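You operate a simulated robot arm through the tools that you are given. There is no shell and no other tool. Be economical: measure what you need, move in short steps, check, and stop when the job is done.

Carry out the task below with a simulated robot arm. There is one attempt and no reset: what you move stays moved.

JOB
Take the nozzle and mixer off the silver head block, rinse both clean and open the clamp.
Fine: rinse them in the rinse tub; the mixer goes into the free socket in the row of mixers, the nozzle into the free nozzle socket; the block, its plugs and the other pieces stay.
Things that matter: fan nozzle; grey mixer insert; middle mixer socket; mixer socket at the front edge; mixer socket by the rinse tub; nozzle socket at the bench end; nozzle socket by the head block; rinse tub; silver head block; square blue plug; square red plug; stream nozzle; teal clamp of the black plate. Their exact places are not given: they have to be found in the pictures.

The check looks at the end state, three seconds after you hand in, the way a careful person would. Anything else that was tipped, shoved, dropped, spilled or broken makes it a failure.

ROBOT AND FRAMES
A 6-joint arm with a two-finger gripper, on a carriage that runs on a rail from [-0.006, -1.677] to [0.002, 0.663] (x, y) and turns from -2.042 to 3.752 rad about z. Base frame: it is fixed where the carriage stands at the start and does not move with it; the origin is on the floor, on the carriage's upright axis, x ahead of it, y to its left, z up. Readings come in m, rad, newtons and seconds.
Its first joint turns from -2.897 to 2.897 rad. Places, roughly: middle mixer socket [0.6, 0.5, 0.9]; mixer socket at the front edge [0.6, 0.5, 0.9]; mixer socket by the rinse tub [0.7, 0.5, 0.9]; nozzle socket at the bench end [0.6, 0.1, 0.9]; nozzle socket by the head block [0.6, 0.2, 0.9]; rinse tub [0.8, 0.5, 0.9]; teal clamp of the black plate [0.8, 0.2, 0.9]. Payload 2.54 kg.
The tool frame sits at the grasp point between the pads (the TCP): z along the fingers, y along the line on which they close. The tips reach 0.023 m beyond it. Largest opening 0.126 m; the body of the gripper starts 0.082 m behind the TCP.
Orientation is that of the tool frame in the base frame, as a unit quaternion [w, x, y, z]. With the fingers straight down and closing along the base's y, the tool's x points along the base's -x, its y along +y and its z along -z.

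CONTROLS
- The arm moves only by the tool servo_tool. Its argument "plan" is a list of rows, each a list of 6 numbers: the shift along the tool's x, y, z in m, then the turn, a rotation vector about the tool's x, y, z in rad. In form: [[dx, dy, dz, ax, ay, az], ...]. A call has 1 to 12 rows; each row is the pose to reach, as a shift and turn from the pose commanded when the call began, along the tool's axes at that moment. "claw" is the closure, from 0 (fully open) to 1 (shut), set as the call begins (left out, the last holds). Rows are played at 5 a second. More than 0.05 m and 0.15 rad between two rows, or a gripper value outside its range, and nothing of the call is played. A pose out of reach is approached as far as the arm can. The call stops where the force on the tool passes 50 N (or 10 N more than at its start, if that is more) or the arm is blocked; 0.2 s more then pass. Each finger halts on what it meets, pressing with about 42 N; the grip force reading is that of the motor and also rises with nothing between the fingers. The clock runs only during rows and for 0.2 s after the last one: add rows that repeat a pose to give the fingers time. The reply holds the time, the measured pose of the TCP, the force on the tool along the base axes, the opening and the grip force, in the units named above and with some noise, with the torque about the TCP (base axes, N m) and any sound that the robot's microphone picked up, and new pictures: "pictures" is both (left out), scene, wrist or none.
- Cameras (640 x 400 px; columns grow to the right, rows downward): "scene" is now at [0.0557, 0.197, 1.5516]; the picture's right is [-0.06, -1.00, 0.00], its down [-0.76, 0.05, -0.65] and it looks along [0.65, -0.04, -0.76] (base axes); focal length 260 px, centre (320, 200). "wrist" rides on the gripper at [0.082, 0.014, -0.122] in the tool frame; the picture's right is [-0.17, 0.99, 0.00], its down [-0.79, -0.13, -0.60] and it looks along [-0.59, -0.10, 0.80] (tool axes); focal length 243 px, centre (320, 200).
- slide_trunk(by): slides the trunk up (or, below 0, down) by that many m; the arm and the scene camera ride with it, the base frame stays. It gives what a move gives, with no picture.
- drive_base(legs): drives the robot by 1 to 6 legs, each [ahead, left, turn to the left] in m, m and rad, along the robot's own axes; the way and the turn of a leg run together, so that a leg with both is an arc; at most 1.5 m and 3.142 rad a leg. The arm and the cameras ride along, it lands a little off, and it stops where it bumps. It keeps to its track: a leg is cut to what the track allows. It gives what a move gives, and a new picture of the scene camera.
- head_to(pan, tilt): turns the head with the scene camera to pan (to the left, within 2.094 rad either way) and tilt (down, from -0.506 to 1.204), counted from straight ahead of the robot. It gives what a move gives, and a new picture of the scene camera.
- point_at(camera, pixels): for up to 12 pixels [column, row] of the newest picture of that camera ("zoom" is the newest enlarged one), the place [x, y, z] in the base frame of the surface seen there, good to about 0.002 m. No time passes.
- inspect(camera, box): a new picture of the part [left, top, right, bottom] of that camera's present view, enlarged. No time passes.
- sign_off(): hands the job in; it is judged then, once.

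Go step by step. Measure first, check grasps and placings, and put right what went wrong. The budget is 80 turns and 260 pictures, counting those below and the enlarged ones. Unless the task says otherwise, let go and move clear before handing in, and close with one line.

The tools are called after ">>>" as a command line: name --pt "numbers of a row" for each row, then --argument value for the rest, lists and objects as JSON in quotes. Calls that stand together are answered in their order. servo_tool: Moves the arm, as the interface text tells. Its arguments: {"type":"object","properties":{"plan":{"type":"array","items":{"type":"array","items":{"type":"number"}}},"claw":{"type":"number"},"pictures":{"type":"string","enum":["both","scene","wrist","none"]}},"required":["plan"]} The other tools are called the same way: slide_trunk (by) slides the trunk up or down; drive_base (legs) drives the base; head_to (pan, tilt) turns the head that bears the scene camera; point_at (camera, pixels) gives the place of the surface under pixels of a picture; inspect (camera, box) takes an enlarged picture of a part of a camera's view; sign_off () hands the job in.

At the start:

```text
clock: 0.0
ee_pos: [0.3745, 0.2633, 1.196]
tool_rot: [0.0, 0.0, 1.0, 0.001]
force: [0.0, 0.2, 0.2]
wrist_torque: [0.01, 0.0, -0.01]
finger_gap: 0.1259
grasp_force: 0.0
trunk travel left (down, up): [-0.375, 0.115]
robot x, y, heading: [0.0046, -0.0021, -0.0]
head pan, tilt: [-0.061, 0.859]
```

scene: 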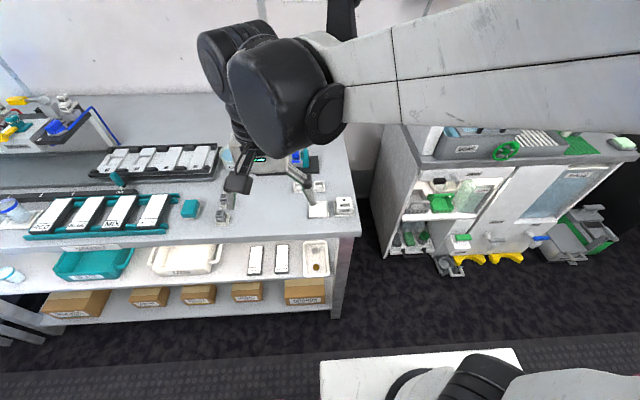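
wrist: 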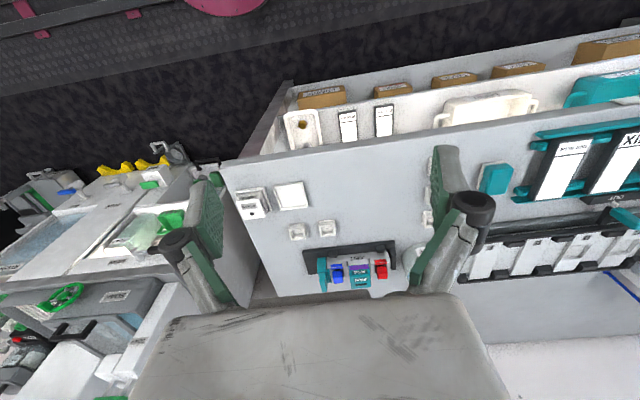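

The wrist view shows the black plate with blue and red plugs near (350,270) and small sockets near (297,231) and (327,228). I'll enlarge both views.

>>> inspect --camera "wrist" --box '[220, 170, 420, 300]'

>>> inspect --camera "wrist" --box '[400, 140, 640, 290]'

>>> inspect --camera "scene" --box '[160, 130, 360, 255]'

```text
3.08 times, centred on (320, 235) of wrist
```

zoom: 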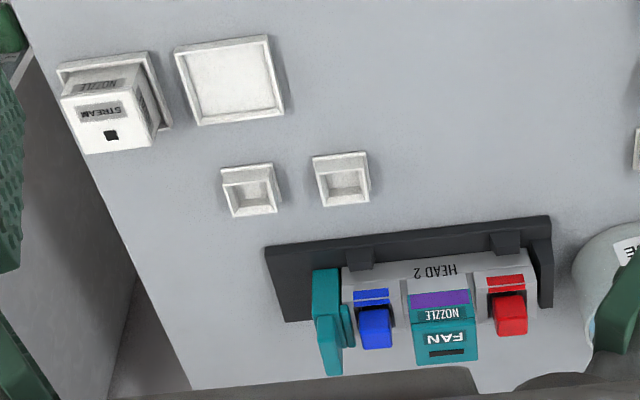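

```text
2.67 times, centred on (520, 215) of wrist
```

zoom: 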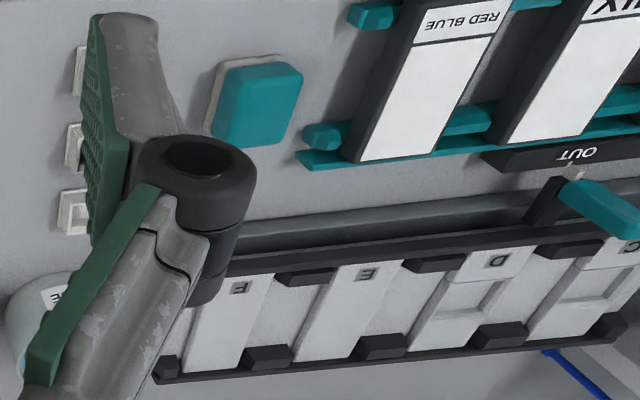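

```text
3.20 times, centred on (260, 192) of scene
```

zoom: 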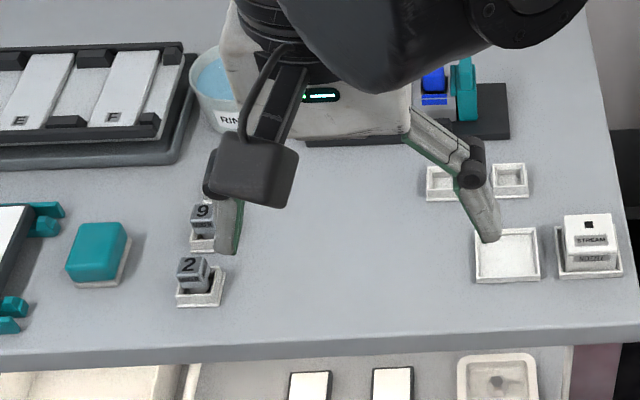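

Mixers 2 and 9 sit in the row, and the third socket by the tub is hidden so far. I'll move the tool forward and right for a closer view of the head block.

>>> servo_tool --pt "-0.04 -0.03 0 0 0 0" --pt "-0.08 -0.06 0 0 0 0" --pt "-0.12 -0.09 0 0 0 0" --pt "-0.16 -0.1 0 0 0 0" --pt "-0.16 -0.1 0 0 0 0"

```text
clock: 1.2
ee_pos: [0.5355, 0.164, 1.1932]
tool_rot: [-0.001, 0.0, 1.0, 0.0]
force: [0.0, 0.1, -0.5]
wrist_torque: [0.01, 0.03, 0.01]
finger_gap: 0.126
grasp_force: 0.1
trunk travel left (down, up): [-0.375, 0.115]
robot x, y, heading: [0.0042, 0.0018, -0.002]
head pan, tilt: [-0.061, 0.859]
```

scene: 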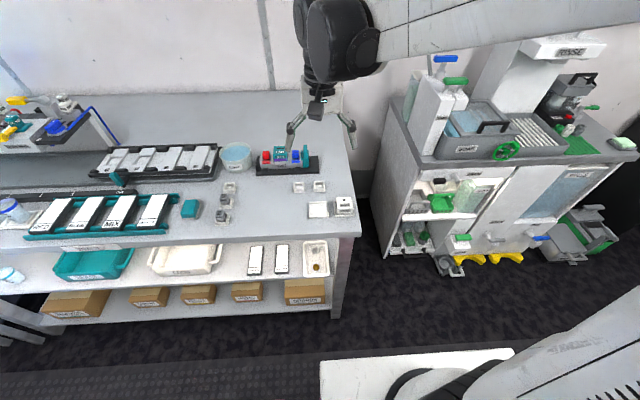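
wrist: 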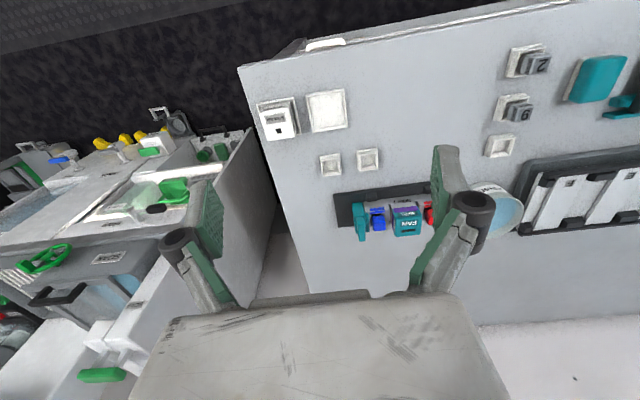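

Now the scene sees everything: the tub at (236,155), free mixer socket at (228,187), the head block at (285,158) and the free nozzle socket at (318,210). I'll enlarge.

>>> inspect --camera "wrist" --box '[320, 140, 480, 240]'

>>> inspect --camera "scene" --box '[200, 130, 360, 230]'

```text
4.00 times, centred on (400, 190) of wrist
```

zoom: 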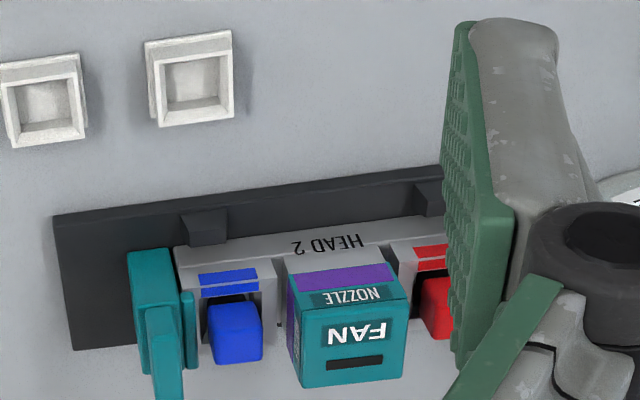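

```text
4.00 times, centred on (280, 180) of scene
```

zoom: 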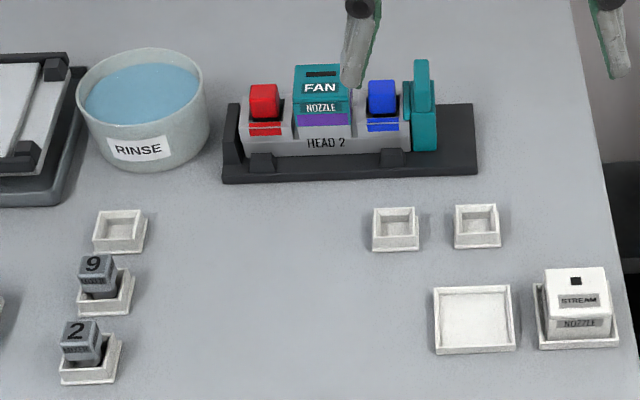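

I'll measure the key points on this enlarged scene picture.

>>> point_at --camera "zoom" --pixels '[[295, 67], [345, 67], [348, 98], [296, 99], [325, 118], [265, 90], [383, 84], [422, 62], [424, 110], [470, 140], [235, 175], [330, 143]]'

>>> point_at --camera "zoom" --pixels '[[96, 213], [146, 212], [144, 250], [95, 252], [120, 228], [434, 289], [512, 287], [515, 352], [436, 354], [475, 315], [143, 95], [140, 55]]'

>>> point_at --camera "zoom" --pixels '[[82, 95], [207, 95], [140, 125], [545, 270], [605, 270], [612, 305], [552, 308], [578, 345], [95, 262], [80, 328], [300, 240], [415, 120]]'

```text
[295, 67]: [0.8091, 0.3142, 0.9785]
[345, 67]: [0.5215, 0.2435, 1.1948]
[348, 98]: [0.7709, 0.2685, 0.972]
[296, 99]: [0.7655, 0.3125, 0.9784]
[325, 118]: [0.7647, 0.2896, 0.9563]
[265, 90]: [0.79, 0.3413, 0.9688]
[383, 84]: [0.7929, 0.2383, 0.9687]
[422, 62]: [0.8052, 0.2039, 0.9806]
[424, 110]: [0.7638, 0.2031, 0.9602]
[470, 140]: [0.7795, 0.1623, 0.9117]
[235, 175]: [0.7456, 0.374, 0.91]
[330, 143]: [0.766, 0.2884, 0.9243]
```

```text
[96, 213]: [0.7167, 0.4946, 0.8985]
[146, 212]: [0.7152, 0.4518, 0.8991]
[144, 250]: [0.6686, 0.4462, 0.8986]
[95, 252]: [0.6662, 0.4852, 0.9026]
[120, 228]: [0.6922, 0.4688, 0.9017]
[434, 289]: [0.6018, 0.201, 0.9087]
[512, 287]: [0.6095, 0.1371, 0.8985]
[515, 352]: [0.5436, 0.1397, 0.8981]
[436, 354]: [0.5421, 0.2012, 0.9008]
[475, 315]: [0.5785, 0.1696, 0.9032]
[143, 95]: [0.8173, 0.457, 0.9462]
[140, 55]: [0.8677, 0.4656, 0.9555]
```

```text
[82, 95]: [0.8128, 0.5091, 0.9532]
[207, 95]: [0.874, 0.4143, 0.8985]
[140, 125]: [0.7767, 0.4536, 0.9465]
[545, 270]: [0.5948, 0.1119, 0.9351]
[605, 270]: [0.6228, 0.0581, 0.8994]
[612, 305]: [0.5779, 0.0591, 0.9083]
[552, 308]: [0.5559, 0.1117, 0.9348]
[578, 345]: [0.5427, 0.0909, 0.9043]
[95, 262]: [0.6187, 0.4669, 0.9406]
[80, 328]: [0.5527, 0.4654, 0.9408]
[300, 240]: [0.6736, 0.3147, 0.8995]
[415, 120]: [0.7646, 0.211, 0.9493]
```

Nozzle on the block spans x 0.766–0.81, y 0.268–0.313, top 0.978; free nozzle socket centre ≈(0.576,0.170); free mixer socket ≈(0.692,0.47); tub ≈(0.82,0.455). I'll drive the carriage left for reach, then look closer.

>>> drive_base --legs '[[0, 0.22, 0]]'

>>> servo_tool --pt "0.02 0.0 0 0 0 0" --pt "0.02 -0.03 0.03 0 0 0" --pt "0.02 -0.06 0.05 0 0 0" --pt "0.02 -0.06 0.05 0 0 0"

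>>> inspect --camera "wrist" --box '[220, 120, 440, 290]'

```text
clock: 2.9
ee_pos: [0.5351, 0.3827, 1.1942]
tool_rot: [0.0, 0.001, 1.0, -0.001]
force: [0.6, 0.6, -1.5]
wrist_torque: [0.01, 0.01, 0.02]
finger_gap: 0.1262
grasp_force: 0.1
trunk travel left (down, up): [-0.375, 0.115]
robot x, y, heading: [0.0007, 0.2211, -0.003]
head pan, tilt: [-0.061, 0.859]
```

scene: 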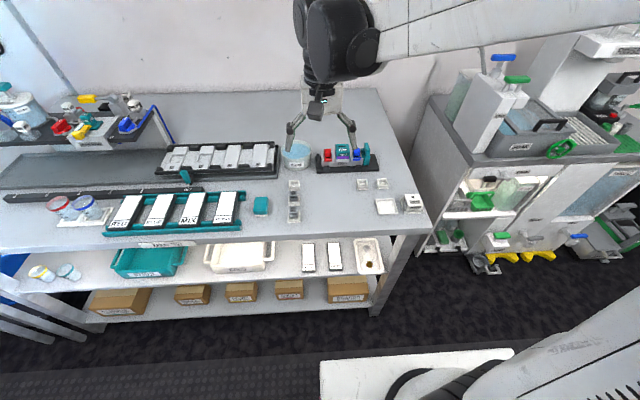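

```text
clock: 3.9
ee_pos: [0.5144, 0.3224, 1.1435]
tool_rot: [0.0, 0.001, 1.0, 0.0]
force: [0.4, 0.5, -0.2]
wrist_torque: [0.02, 0.04, -0.03]
finger_gap: 0.1262
grasp_force: 0.1
trunk travel left (down, up): [-0.375, 0.115]
robot x, y, heading: [-0.0016, 0.2196, -0.004]
head pan, tilt: [-0.061, 0.859]
```

scene: 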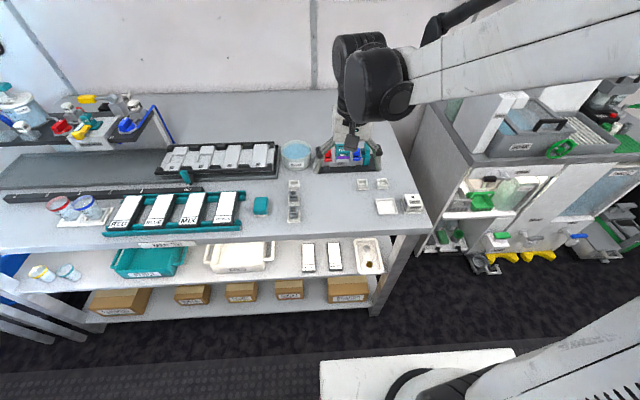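
wrist: 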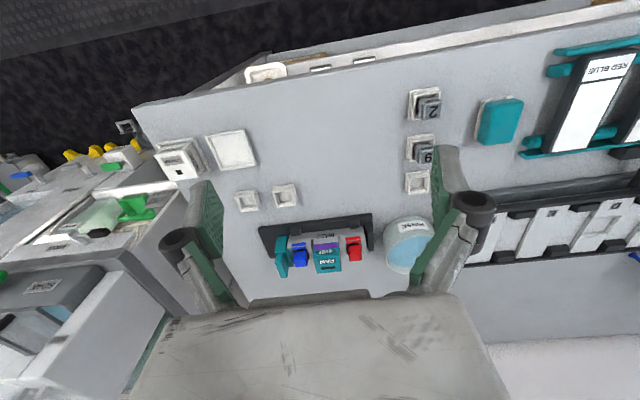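

```text
2.35 times, centred on (330, 205) of wrist
```

zoom: 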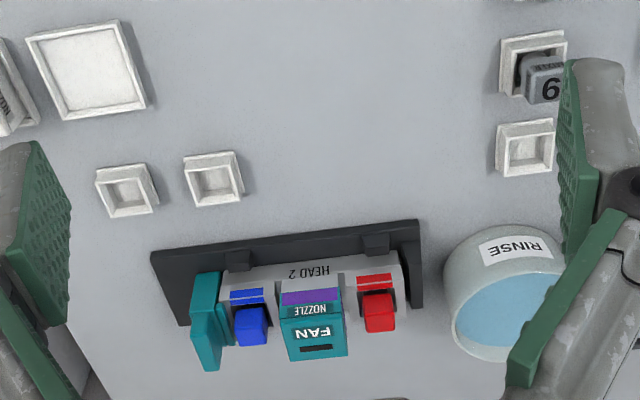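

I'll move above the nozzle while turning the tool by -90° about its z, so the fingers close along base x (free faces front and back) and the camera looks from the clamp side.

>>> servo_tool --pt "-0.025 -0.003 0 0 0 -0.143" --pt "-0.05 -0.006 0 0 0 -0.286" --pt "-0.075 -0.009 0 0 0 -0.428" --pt "-0.1 -0.012 0 0 0 -0.571" --pt "-0.125 -0.015 0 0 0 -0.714" --pt "-0.15 -0.018 0 0 0 -0.857" --pt "-0.175 -0.021 0 0 0 -1.0" --pt "-0.2 -0.024 0 0 0 -1.142" --pt "-0.225 -0.027 0 0 0 -1.285" --pt "-0.25 -0.03 0 0 0 -1.428" --pt "-0.274 -0.031 0 0 0 -1.571" --pt "-0.274 -0.031 0 0 0 -1.571"

>>> inspect --camera "wrist" --box '[220, 120, 440, 290]'

```text
clock: 6.5
ee_pos: [0.7889, 0.2921, 1.1441]
tool_rot: [0.0, -0.707, 0.707, 0.0]
force: [-0.4, 0.2, 0.5]
wrist_torque: [-0.03, 0.01, -0.02]
finger_gap: 0.126
grasp_force: 0.2
trunk travel left (down, up): [-0.375, 0.115]
robot x, y, heading: [0.0013, 0.2193, -0.001]
head pan, tilt: [-0.061, 0.859]
```

scene: 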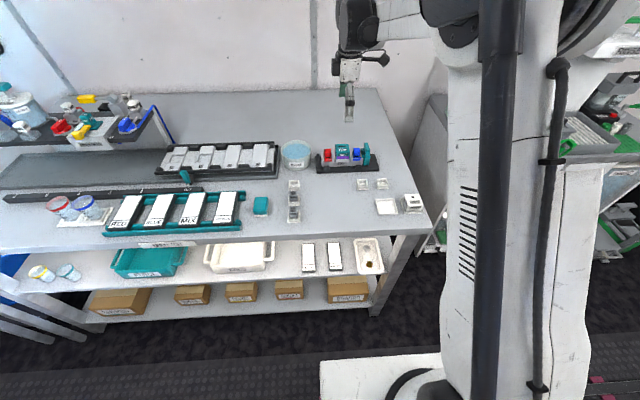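
wrist: 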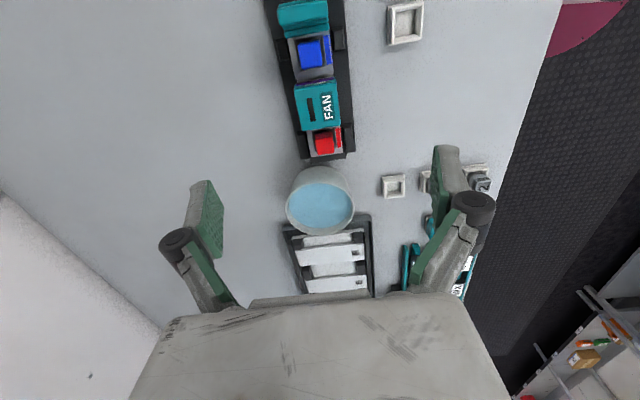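

```text
2.35 times, centred on (330, 205) of wrist
```

zoom: 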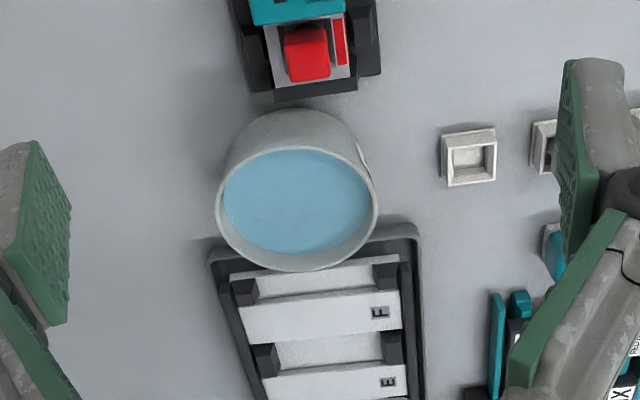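

>>> inspect --camera "wrist" --box '[240, 0, 440, 125]'

>>> inspect --camera "scene" --box '[270, 120, 430, 220]'

>>> point_at --camera "wrist" --pixels '[[297, 84], [336, 81], [339, 127], [300, 131], [288, 205], [354, 205], [322, 236], [320, 172], [320, 205], [395, 186], [280, 14], [325, 10]]'

```text
3.20 times, centred on (340, 62) of wrist
```

zoom: 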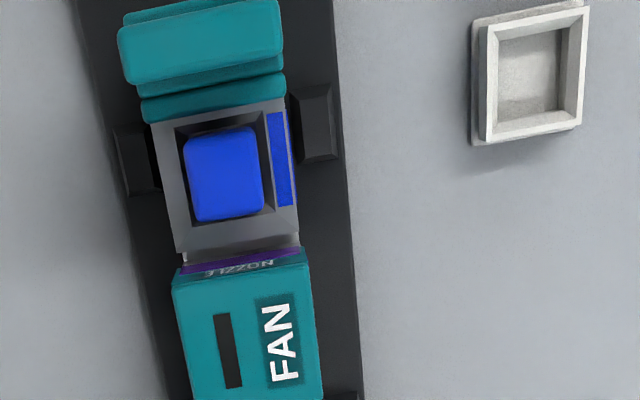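

```text
4.00 times, centred on (350, 170) of scene
```

zoom: 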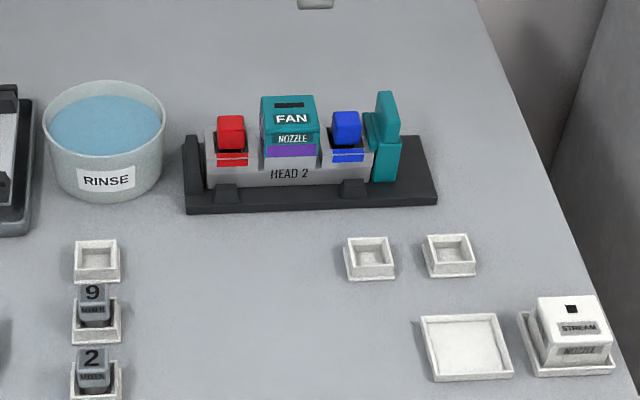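

```text
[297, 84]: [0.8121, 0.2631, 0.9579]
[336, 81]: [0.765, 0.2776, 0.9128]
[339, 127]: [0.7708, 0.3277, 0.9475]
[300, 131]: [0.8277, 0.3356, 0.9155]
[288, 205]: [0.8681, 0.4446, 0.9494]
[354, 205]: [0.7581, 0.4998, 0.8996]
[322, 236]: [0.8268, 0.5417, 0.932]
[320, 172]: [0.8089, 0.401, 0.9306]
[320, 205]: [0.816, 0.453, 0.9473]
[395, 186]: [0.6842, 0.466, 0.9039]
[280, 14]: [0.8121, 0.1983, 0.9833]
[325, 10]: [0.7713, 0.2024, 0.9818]
```

Before grasping I'll check nozzle height (purple band bottom at zoom (290,157)), and the clamp's edges.

>>> point_at --camera "zoom" --pixels '[[290, 145], [290, 155], [290, 160], [262, 98], [312, 97], [318, 128], [265, 128], [232, 140], [385, 95], [385, 130], [368, 120], [395, 160]]'

>>> point_at --camera "zoom" --pixels '[[430, 195], [425, 320], [493, 315], [508, 370], [433, 378], [76, 245], [117, 243], [119, 278], [76, 280], [97, 262], [50, 110], [160, 115]]'

```text
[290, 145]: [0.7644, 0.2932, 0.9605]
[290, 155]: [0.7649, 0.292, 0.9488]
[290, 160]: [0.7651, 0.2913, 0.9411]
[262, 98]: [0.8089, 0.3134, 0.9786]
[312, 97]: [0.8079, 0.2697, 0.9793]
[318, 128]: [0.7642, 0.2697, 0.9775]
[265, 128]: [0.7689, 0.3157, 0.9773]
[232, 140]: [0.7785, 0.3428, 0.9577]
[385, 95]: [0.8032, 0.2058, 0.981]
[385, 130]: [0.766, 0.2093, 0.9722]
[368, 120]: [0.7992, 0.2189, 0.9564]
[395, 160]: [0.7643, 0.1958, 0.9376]
```

```text
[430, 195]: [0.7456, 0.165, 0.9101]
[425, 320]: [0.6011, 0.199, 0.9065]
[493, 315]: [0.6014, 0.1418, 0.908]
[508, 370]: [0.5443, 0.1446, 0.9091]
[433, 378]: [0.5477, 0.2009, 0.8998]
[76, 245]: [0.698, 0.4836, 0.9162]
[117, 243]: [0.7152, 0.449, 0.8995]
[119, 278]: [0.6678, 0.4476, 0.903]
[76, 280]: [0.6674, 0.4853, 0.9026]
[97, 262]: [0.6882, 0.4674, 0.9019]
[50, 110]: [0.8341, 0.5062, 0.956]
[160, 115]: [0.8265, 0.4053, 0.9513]
```

Nozzle is 0.037 high (0.941–0.978), centred (0.787,0.2915). I'll descend 0.18 m to put the pads around its upper part, still open.

>>> servo_tool --pt "0 0.002 0.04 0 0 0" --pt "0 0.002 0.08 0 0 0" --pt "0 0.002 0.115 0 0 0" --pt "0 0.002 0.14 0 0 0" --pt "0 0.002 0.16 0 0 0" --pt "0 0.002 0.175 0 0 0" --pt "0 0.002 0.18 0 0 0" --pt "0 0.002 0.18 0 0 0"

>>> inspect --camera "scene" --box '[270, 100, 430, 200]'

```text
clock: 8.3
ee_pos: [0.7865, 0.292, 0.9635]
tool_rot: [0.0, -0.707, 0.708, 0.0]
force: [-0.3, 0.0, -0.1]
wrist_torque: [0.0, 0.05, 0.0]
finger_gap: 0.1259
grasp_force: 0.0
trunk travel left (down, up): [-0.375, 0.115]
robot x, y, heading: [0.0002, 0.22, -0.0]
head pan, tilt: [-0.061, 0.859]
```

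scene: 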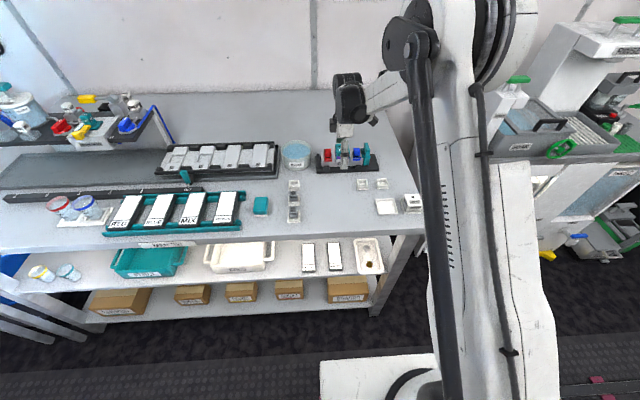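
wrist: 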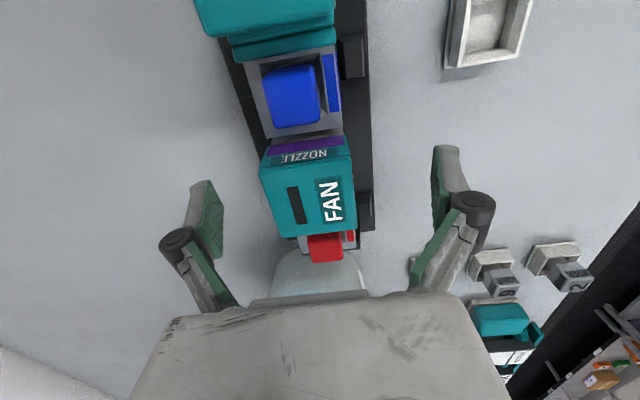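

```text
4.00 times, centred on (350, 150) of scene
```

zoom: 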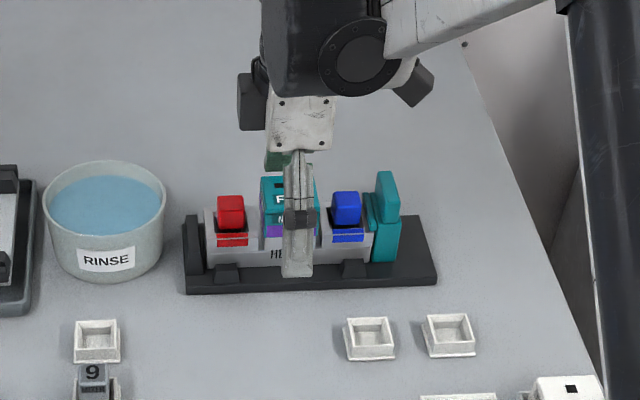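

The fingers straddle the nozzle front and back. Closing.

>>> servo_tool --pt "0 0 0 0 0 0" --pt "0 0 0 0 0 0" --pt "0 0 0 0 0 0" --pt "0 0 0 0 0 0" --pt "0 0 0 0 0 0" --claw 1 --pictures "wrist"

```text
clock: 9.5
ee_pos: [0.7871, 0.292, 0.9631]
tool_rot: [0.0, -0.706, 0.708, 0.0]
force: [12.4, 1.8, 8.5]
wrist_torque: [0.04, -0.37, -0.15]
finger_gap: 0.0459
grasp_force: 42.1
trunk travel left (down, up): [-0.375, 0.115]
robot x, y, heading: [-0.0022, 0.2213, -0.001]
head pan, tilt: [-0.061, 0.859]
```

wrist: 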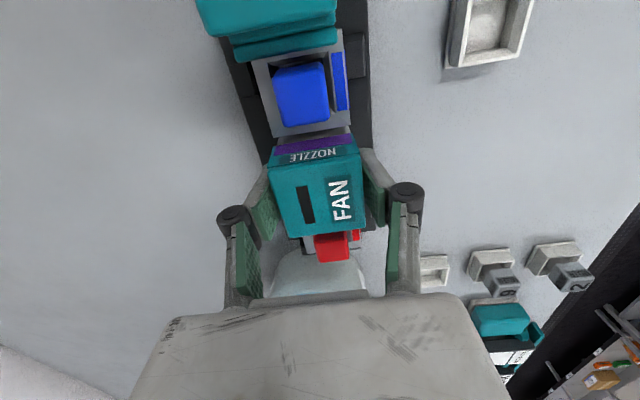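

Gripped (gap 0.046, 42 N), with a small side load of 12 N, so I'll shift 1 mm along +x and pull up slowly.

>>> servo_tool --pt "0 -0.001 0 0 0 0" --pt "0 -0.001 -0.005 0 0 0" --pt "0 -0.001 -0.012 0 0 0" --pt "0 -0.001 -0.02 0 0 0" --pt "0 -0.001 -0.03 0 0 0" --pt "0 -0.001 -0.05 0 0 0" --pt "0 -0.001 -0.08 0 0 0" --pt "0 -0.001 -0.11 0 0 0"

>>> inspect --camera "scene" --box '[270, 100, 430, 200]'

```text
clock: 11.3
ee_pos: [0.7883, 0.2912, 1.0747]
tool_rot: [0.0, -0.706, 0.708, 0.0]
force: [0.2, 0.9, -0.2]
wrist_torque: [0.0, 0.01, 0.0]
finger_gap: 0.0447
grasp_force: 41.9
trunk travel left (down, up): [-0.375, 0.115]
robot x, y, heading: [-0.0017, 0.2191, -0.006]
head pan, tilt: [-0.061, 0.859]
```

scene: 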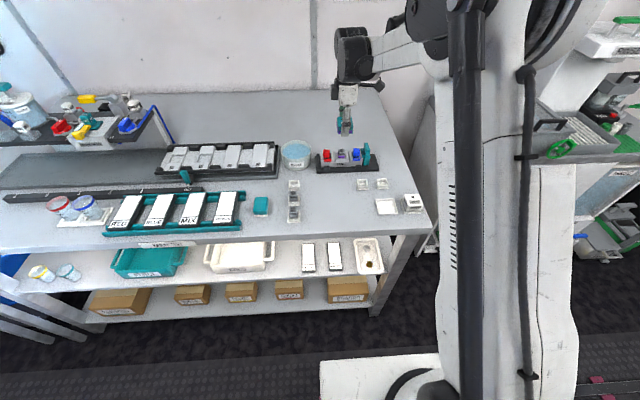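
wrist: 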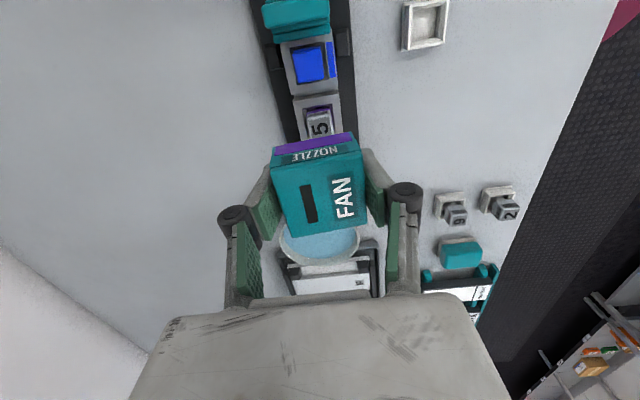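

```text
4.00 times, centred on (350, 150) of scene
```

zoom: 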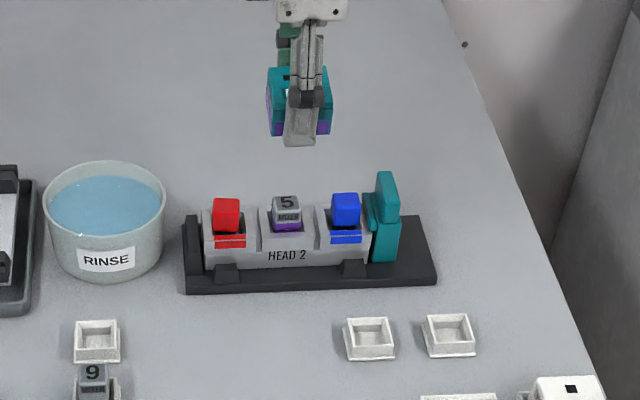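

The nozzle is off with a purple stain, and mixer 5 is visible, also stained. I'll move over the tub centre (0.817,0.455).

>>> servo_tool --pt "-0.035 -0.006 0 0 0 0" --pt "-0.075 -0.014 0 0 0 0" --pt "-0.115 -0.022 0 0 0 0" --pt "-0.15 -0.028 0 0 0 0" --pt "-0.164 -0.029 0 0 0 0" --pt "-0.164 -0.029 0 0 0 0"

>>> inspect --camera "scene" --box '[230, 90, 390, 190]'

```text
clock: 12.7
ee_pos: [0.8168, 0.4561, 1.0744]
tool_rot: [0.0, -0.707, 0.707, 0.0]
force: [-0.5, 0.4, 0.2]
wrist_torque: [-0.02, -0.01, 0.0]
finger_gap: 0.0448
grasp_force: 42.0
trunk travel left (down, up): [-0.375, 0.115]
robot x, y, heading: [-0.0014, 0.215, -0.001]
head pan, tilt: [-0.061, 0.859]
```

scene: 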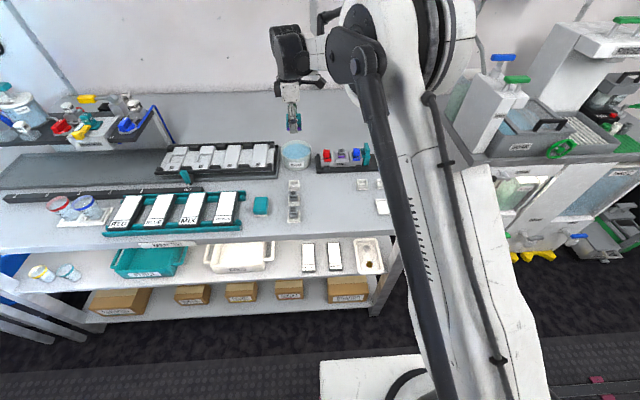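
wrist: 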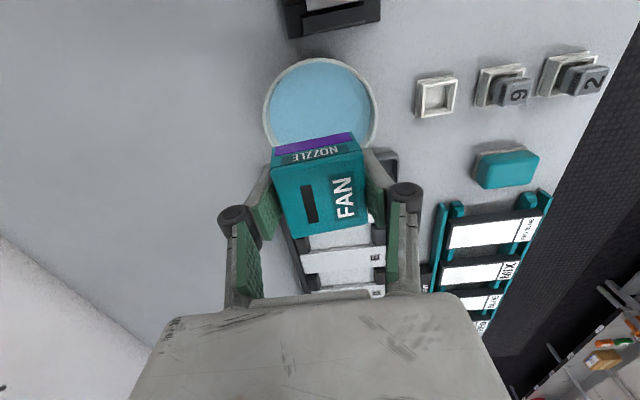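

```text
4.00 times, centred on (310, 140) of scene
```

zoom: 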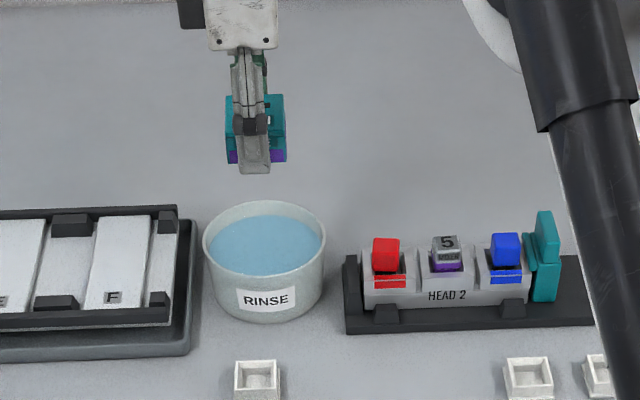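

I'll measure the rim in the wrist view at (265,105), (377,105) and (320,60), plus the tray behind.

>>> point_at --camera "wrist" --pixels '[[266, 110], [375, 108], [310, 61], [320, 100], [318, 240], [378, 160], [436, 97]]'

>>> point_at --camera "zoom" --pixels '[[206, 240], [323, 240], [264, 204], [264, 279], [175, 225], [264, 245]]'

```text
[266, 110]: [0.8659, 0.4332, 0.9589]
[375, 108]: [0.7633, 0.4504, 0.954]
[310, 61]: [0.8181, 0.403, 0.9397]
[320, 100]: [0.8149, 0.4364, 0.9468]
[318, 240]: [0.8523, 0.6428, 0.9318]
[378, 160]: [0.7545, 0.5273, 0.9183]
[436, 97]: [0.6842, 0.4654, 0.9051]
```

```text
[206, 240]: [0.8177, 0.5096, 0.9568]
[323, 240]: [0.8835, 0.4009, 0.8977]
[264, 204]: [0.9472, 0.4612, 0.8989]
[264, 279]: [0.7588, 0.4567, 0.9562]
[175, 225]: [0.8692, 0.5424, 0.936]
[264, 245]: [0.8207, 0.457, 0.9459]
```

Tub centre (0.814,0.457), rim 0.957, water 0.946. I'll dip slowly until the nozzle is submerged, hold, and stay for a look.

>>> servo_tool --pt "-0.001 0.003 0.04 0 0 0" --pt "-0.001 0.003 0.075 0 0 0" --pt "-0.001 0.003 0.095 0 0 0" --pt "-0.001 0.003 0.11 0 0 0" --pt "-0.001 0.003 0.12 0 0 0" --pt "-0.001 0.003 0.13 0 0 0" --pt "-0.001 0.003 0.138 0 0 0" --pt "-0.001 0.003 0.143 0 0 0" --pt "-0.001 0.003 0.143 0 0 0" --pt "-0.001 0.003 0.143 0 0 0" --pt "-0.001 0.003 0.143 0 0 0"

```text
clock: 15.1
ee_pos: [0.8148, 0.4568, 0.9309]
tool_rot: [0.0, -0.707, 0.708, 0.0]
force: [19.6, -2.4, 6.7]
wrist_torque: [0.05, 0.95, 0.1]
finger_gap: 0.0443
grasp_force: 42.3
trunk travel left (down, up): [-0.375, 0.115]
robot x, y, heading: [0.0005, 0.2189, -0.009]
head pan, tilt: [-0.061, 0.859]
```

scene: 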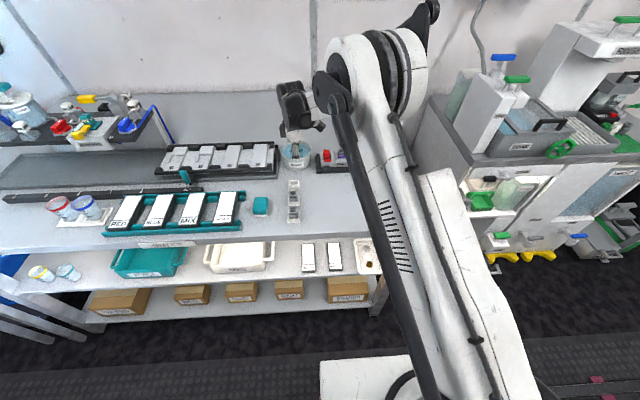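
wrist: 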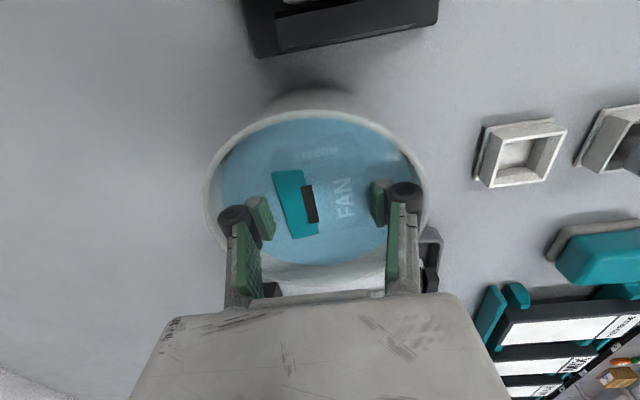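

The nozzle is under water, but a 20 N side force shows the front finger touching the wall, so I'll shift +x 3 mm, and lift straight out slowly.

>>> servo_tool --pt "0 -0.002 0 0 0 0" --pt "0 -0.003 0 0 0 0" --pt "0 -0.003 0 0 0 0" --pictures "wrist"

```text
clock: 15.9
ee_pos: [0.8179, 0.4577, 0.9306]
tool_rot: [0.0, 0.707, -0.707, -0.001]
force: [-0.6, 0.0, 0.2]
wrist_torque: [0.01, -0.03, 0.02]
finger_gap: 0.0446
grasp_force: 41.6
trunk travel left (down, up): [-0.375, 0.115]
robot x, y, heading: [0.0009, 0.2233, -0.003]
head pan, tilt: [-0.061, 0.859]
```

wrist: 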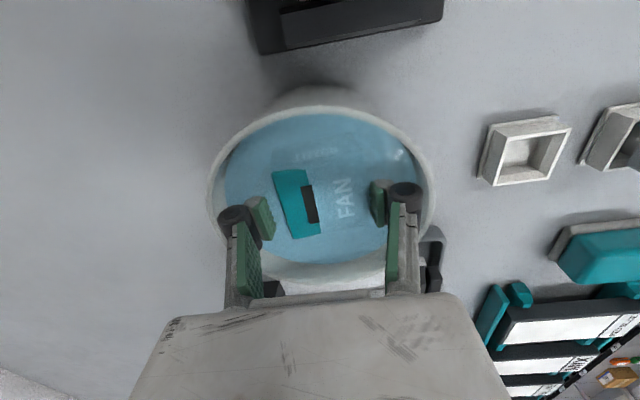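

Load is gone. One corner of the nozzle barely breaks the surface, so I'll go 2.5 mm deeper, wait, then lift out.

>>> servo_tool --pt "0 0 0.0015 0 0 0" --pt "0 0 0.0025 0 0 0" --pt "0 0 0.0025 0 0 0" --pt "0 0 0.0025 0 0 0" --pt "0 0 -0.01 0 0 0" --pt "0 0 -0.025 0 0 0" --pt "0 0 -0.04 0 0 0" --pt "0 0 -0.055 0 0 0" --pt "0 0 -0.085 0 0 0" --pt "0 0 -0.12 0 0 0" --pt "0 0 -0.12 0 0 0"

>>> inspect --camera "scene" --box '[230, 90, 390, 190]'

```text
clock: 18.3
ee_pos: [0.8176, 0.4575, 1.0524]
tool_rot: [0.001, -0.707, 0.707, 0.0]
force: [-0.8, 0.5, 0.0]
wrist_torque: [-0.02, -0.03, -0.02]
finger_gap: 0.0442
grasp_force: 42.4
trunk travel left (down, up): [-0.375, 0.115]
robot x, y, heading: [-0.0031, 0.2191, -0.0]
head pan, tilt: [-0.061, 0.859]
```

scene: 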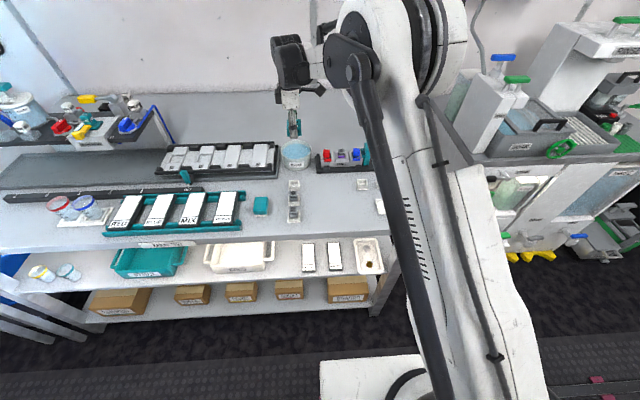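
wrist: 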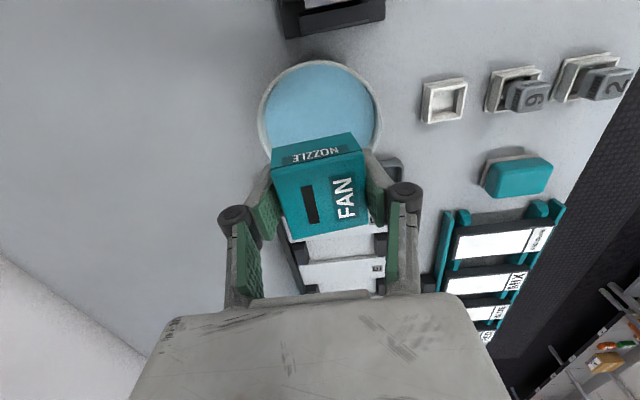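

```text
4.00 times, centred on (310, 140) of scene
```

zoom: 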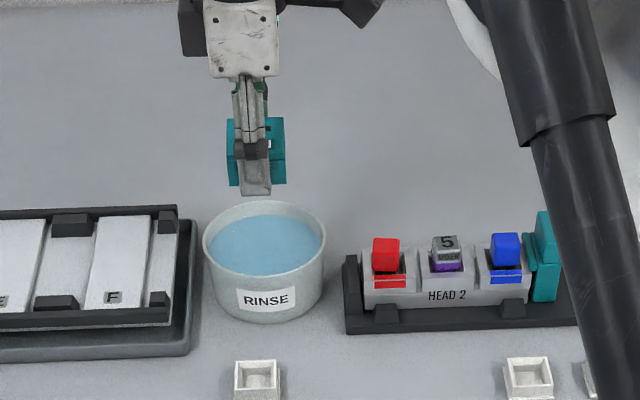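

The nozzle is clean and the tub unmoved. I'll carry it toward the free nozzle socket, stopping at y≈0.23 to see the socket unobstructed.

>>> servo_tool --pt "0.01 0.04 -0.01 0 0 0" --pt "0.03 0.08 -0.01 0 0 0" --pt "0.06 0.115 -0.01 0 0 0" --pt "0.09 0.15 -0.01 0 0 0" --pt "0.12 0.185 -0.01 0 0 0" --pt "0.155 0.215 -0.01 0 0 0" --pt "0.19 0.235 -0.01 0 0 0" --pt "0.21 0.244 -0.01 0 0 0" --pt "0.22 0.244 0 0 0 0" --pt "0.22 0.244 0 0 0 0"

>>> inspect --camera "wrist" --box '[220, 0, 440, 140]'

```text
clock: 20.5
ee_pos: [0.5741, 0.2376, 1.0509]
tool_rot: [-0.001, -0.707, 0.708, 0.0]
force: [0.1, 0.6, 0.0]
wrist_torque: [0.02, -0.01, 0.0]
finger_gap: 0.0443
grasp_force: 42.1
trunk travel left (down, up): [-0.375, 0.115]
robot x, y, heading: [0.0002, 0.219, 0.001]
head pan, tilt: [-0.061, 0.859]
```

scene: 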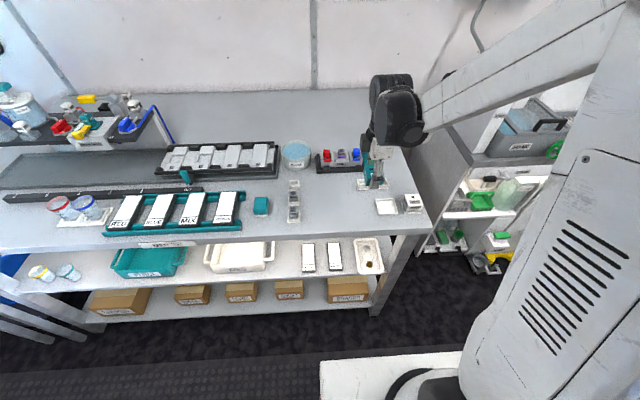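
wrist: 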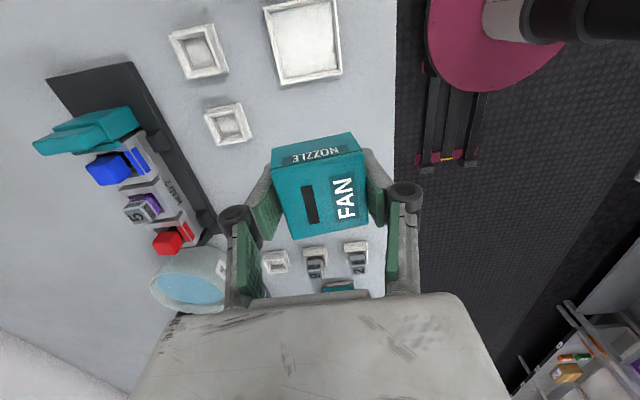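

```text
2.86 times, centred on (330, 70) of wrist
```

zoom: 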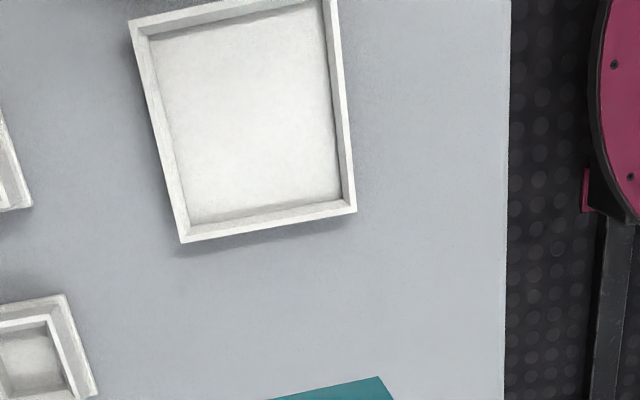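

The socket is visible at wrist (305,40). I'll measure inner floor and rim.

>>> point_at --camera "zoom" --pixels '[[155, 45], [193, 216], [336, 194], [312, 20], [186, 238], [350, 205], [137, 28], [330, 8], [165, 150], [347, 120], [270, 218], [240, 120]]'

>>> point_at --camera "wrist" --pixels '[[265, 7], [333, 1], [276, 83], [341, 71], [300, 8], [272, 8], [330, 6]]'

```text
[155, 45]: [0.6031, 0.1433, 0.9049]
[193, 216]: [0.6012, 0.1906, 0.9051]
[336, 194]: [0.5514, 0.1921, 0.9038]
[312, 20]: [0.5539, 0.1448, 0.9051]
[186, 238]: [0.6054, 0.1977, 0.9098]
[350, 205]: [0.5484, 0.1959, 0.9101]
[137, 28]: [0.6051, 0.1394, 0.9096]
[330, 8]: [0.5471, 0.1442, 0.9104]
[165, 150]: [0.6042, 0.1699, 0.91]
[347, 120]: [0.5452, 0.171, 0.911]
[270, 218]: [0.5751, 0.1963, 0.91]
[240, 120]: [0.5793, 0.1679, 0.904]
```

```text
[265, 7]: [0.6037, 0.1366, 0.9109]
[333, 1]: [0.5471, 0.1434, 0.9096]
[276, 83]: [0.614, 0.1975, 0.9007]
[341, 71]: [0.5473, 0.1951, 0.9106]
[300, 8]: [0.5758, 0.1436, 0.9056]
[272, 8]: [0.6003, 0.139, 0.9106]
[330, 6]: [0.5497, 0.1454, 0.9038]
```

Socket centre is (0.576,0.168), rim 0.910, floor 0.904. My fingertips are flush with the nozzle bottom and would hit the rim, so I'll set the nozzle on the clear bench at (0.575,0.30) and regrip higher.

>>> servo_tool --pt "-0.03 0 0.02 0 0 0" --pt "-0.062 0 0.05 0 0 0" --pt "-0.062 0 0.085 0 0 0" --pt "-0.062 0 0.105 0 0 0" --pt "-0.062 0 0.118 0 0 0" --pt "-0.062 0 0.125 0 0 0" --pt "-0.062 0 0.128 0 0 0" --pt "-0.062 0 0.128 0 0 0"

>>> inspect --camera "scene" --box '[300, 140, 460, 240]'

```text
clock: 22.3
ee_pos: [0.5724, 0.2992, 0.924]
tool_rot: [0.0, 0.707, -0.707, 0.0]
force: [0.1, -0.1, 2.2]
wrist_torque: [0.03, 0.01, 0.01]
finger_gap: 0.0438
grasp_force: 42.5
trunk travel left (down, up): [-0.375, 0.115]
robot x, y, heading: [-0.0001, 0.2237, -0.005]
head pan, tilt: [-0.061, 0.859]
```

scene: 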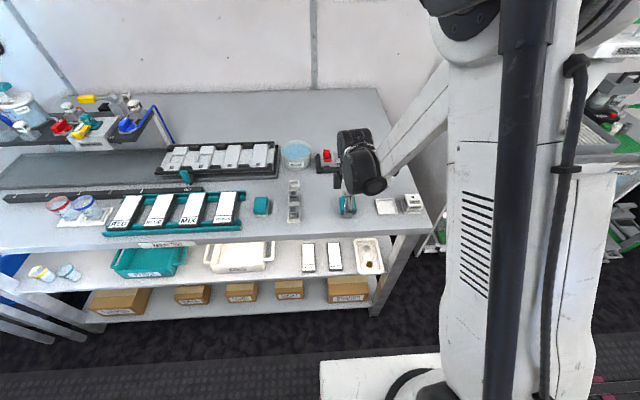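
wrist: 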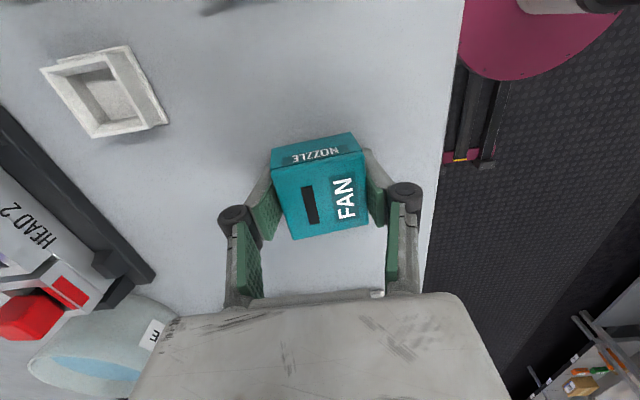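

```text
4.00 times, centred on (380, 190) of scene
```

zoom: 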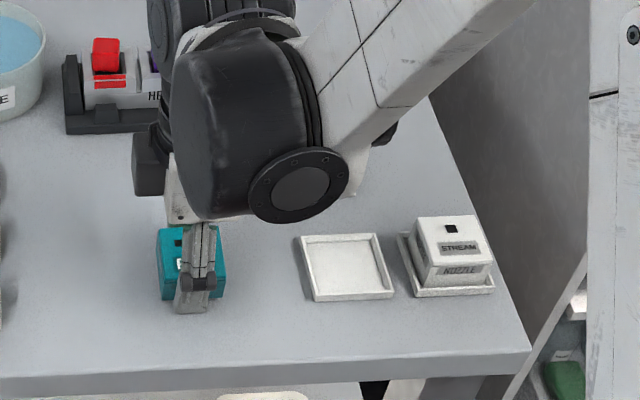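

It is at the bench (2 N contact, TCP 0.924). I'll open to ~0.065, rise 11 mm, and regrip.

>>> servo_tool --pt "0 0 0 0 0 0" --pt "0 0 0 0 0 0" --pt "0 0 0 0 0 0" --pt "0 0 -0.005 0 0 0" --pt "0 0 -0.011 0 0 0" --pt "0 0 -0.011 0 0 0" --claw 0.48 --pictures "none"

>>> servo_tool --pt "0 0 0 0 0 0" --pt "0 0 0 0 0 0" --pt "0 0 0 0 0 0" --pt "0 0 0 0 0 0" --claw 1 --pictures "wrist"

```text
clock: 23.7
ee_pos: [0.5732, 0.3001, 0.9343]
tool_rot: [0.0, 0.707, -0.707, 0.0]
force: [-0.6, -0.6, -0.1]
wrist_torque: [0.0, -0.01, 0.0]
finger_gap: 0.0655
grasp_force: 0.1
trunk travel left (down, up): [-0.375, 0.115]
robot x, y, heading: [0.0035, 0.2189, -0.005]
head pan, tilt: [-0.061, 0.859]
```

```text
clock: 24.7
ee_pos: [0.574, 0.2996, 0.9347]
tool_rot: [0.0, -0.707, 0.707, 0.0]
force: [-0.4, 0.0, 0.4]
wrist_torque: [-0.02, 0.03, 0.04]
finger_gap: 0.047
grasp_force: 41.9
trunk travel left (down, up): [-0.375, 0.115]
robot x, y, heading: [-0.0022, 0.2193, 0.001]
head pan, tilt: [-0.061, 0.859]
```

wrist: 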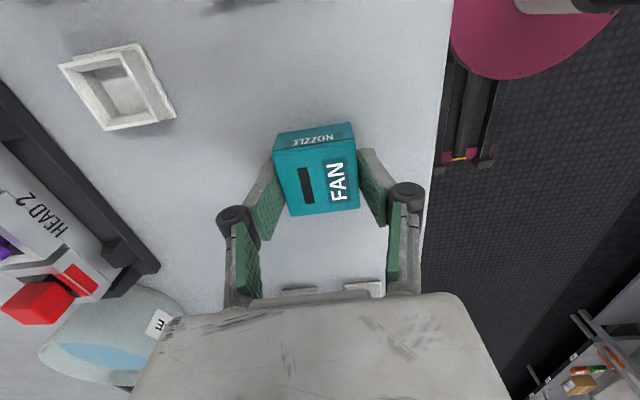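

Regripped (gap 0.047, slightly larger than before), so I'll lift and compare the nozzle's alignment.

>>> servo_tool --pt "0 0 -0.01 0 0 0" --pt "0 0 -0.04 0 0 0" --pt "0 0 -0.07 0 0 0" --pt "0 0 -0.07 0 0 0"

>>> inspect --camera "wrist" --box '[220, 100, 420, 300]'

>>> inspect --camera "scene" --box '[300, 140, 460, 240]'

```text
clock: 25.7
ee_pos: [0.5729, 0.299, 1.0043]
tool_rot: [0.0, -0.707, 0.708, 0.0]
force: [-0.3, 0.5, -0.7]
wrist_torque: [-0.02, 0.01, 0.02]
finger_gap: 0.0474
grasp_force: 42.5
trunk travel left (down, up): [-0.375, 0.115]
robot x, y, heading: [0.0019, 0.2235, -0.003]
head pan, tilt: [-0.061, 0.859]
```

scene: 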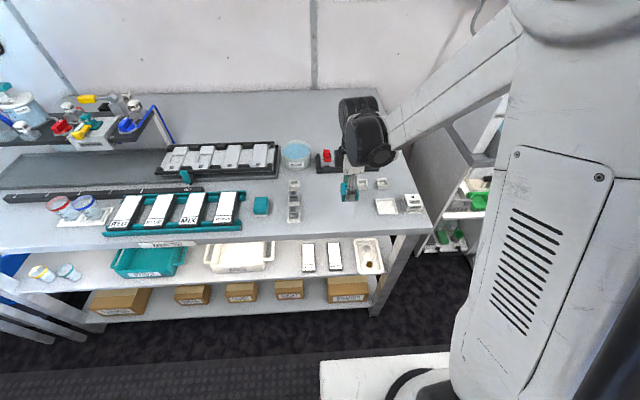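
wrist: 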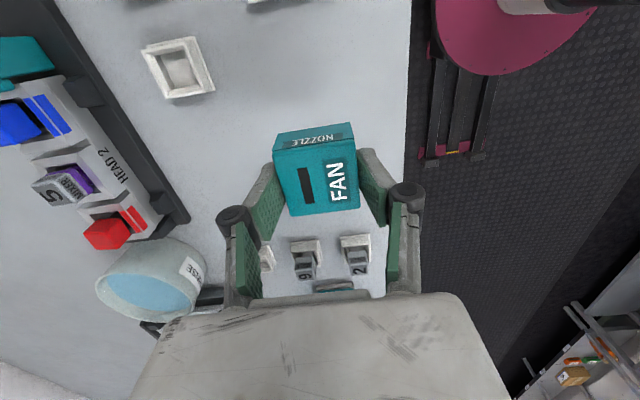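

```text
2.00 times, centred on (320, 200) of wrist
```

zoom: 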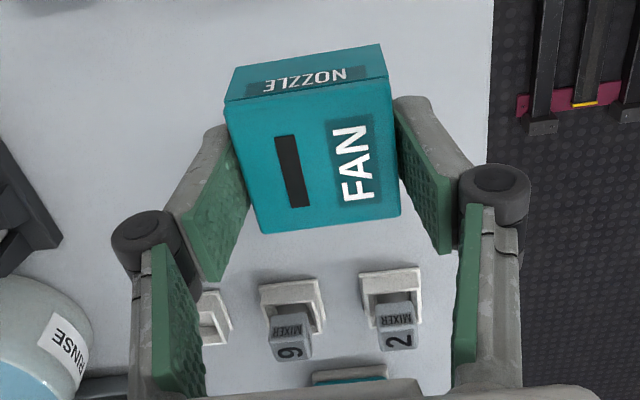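

```text
4.00 times, centred on (380, 190) of scene
```

zoom: 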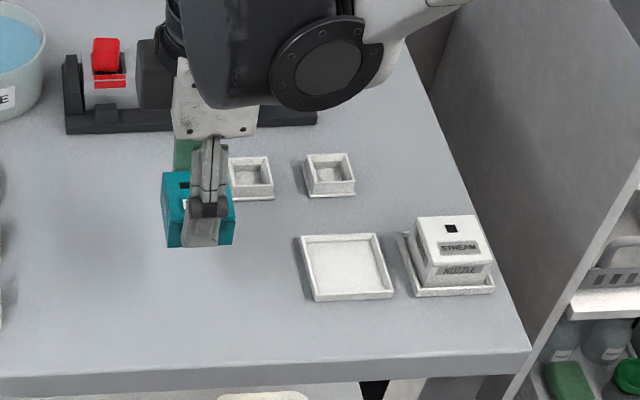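

The nozzle looks slightly yawed in the grip. I'll measure its top corners to correct position and yaw.

>>> point_at --camera "wrist" --pixels '[[274, 153], [355, 142], [358, 206], [291, 215], [282, 184], [357, 172], [315, 149], [325, 209]]'

```text
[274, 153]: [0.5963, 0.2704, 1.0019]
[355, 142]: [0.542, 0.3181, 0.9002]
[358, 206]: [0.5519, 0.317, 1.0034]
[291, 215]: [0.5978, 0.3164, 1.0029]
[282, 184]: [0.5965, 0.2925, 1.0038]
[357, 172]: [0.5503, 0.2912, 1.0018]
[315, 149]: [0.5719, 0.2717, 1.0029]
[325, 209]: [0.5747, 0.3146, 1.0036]
```

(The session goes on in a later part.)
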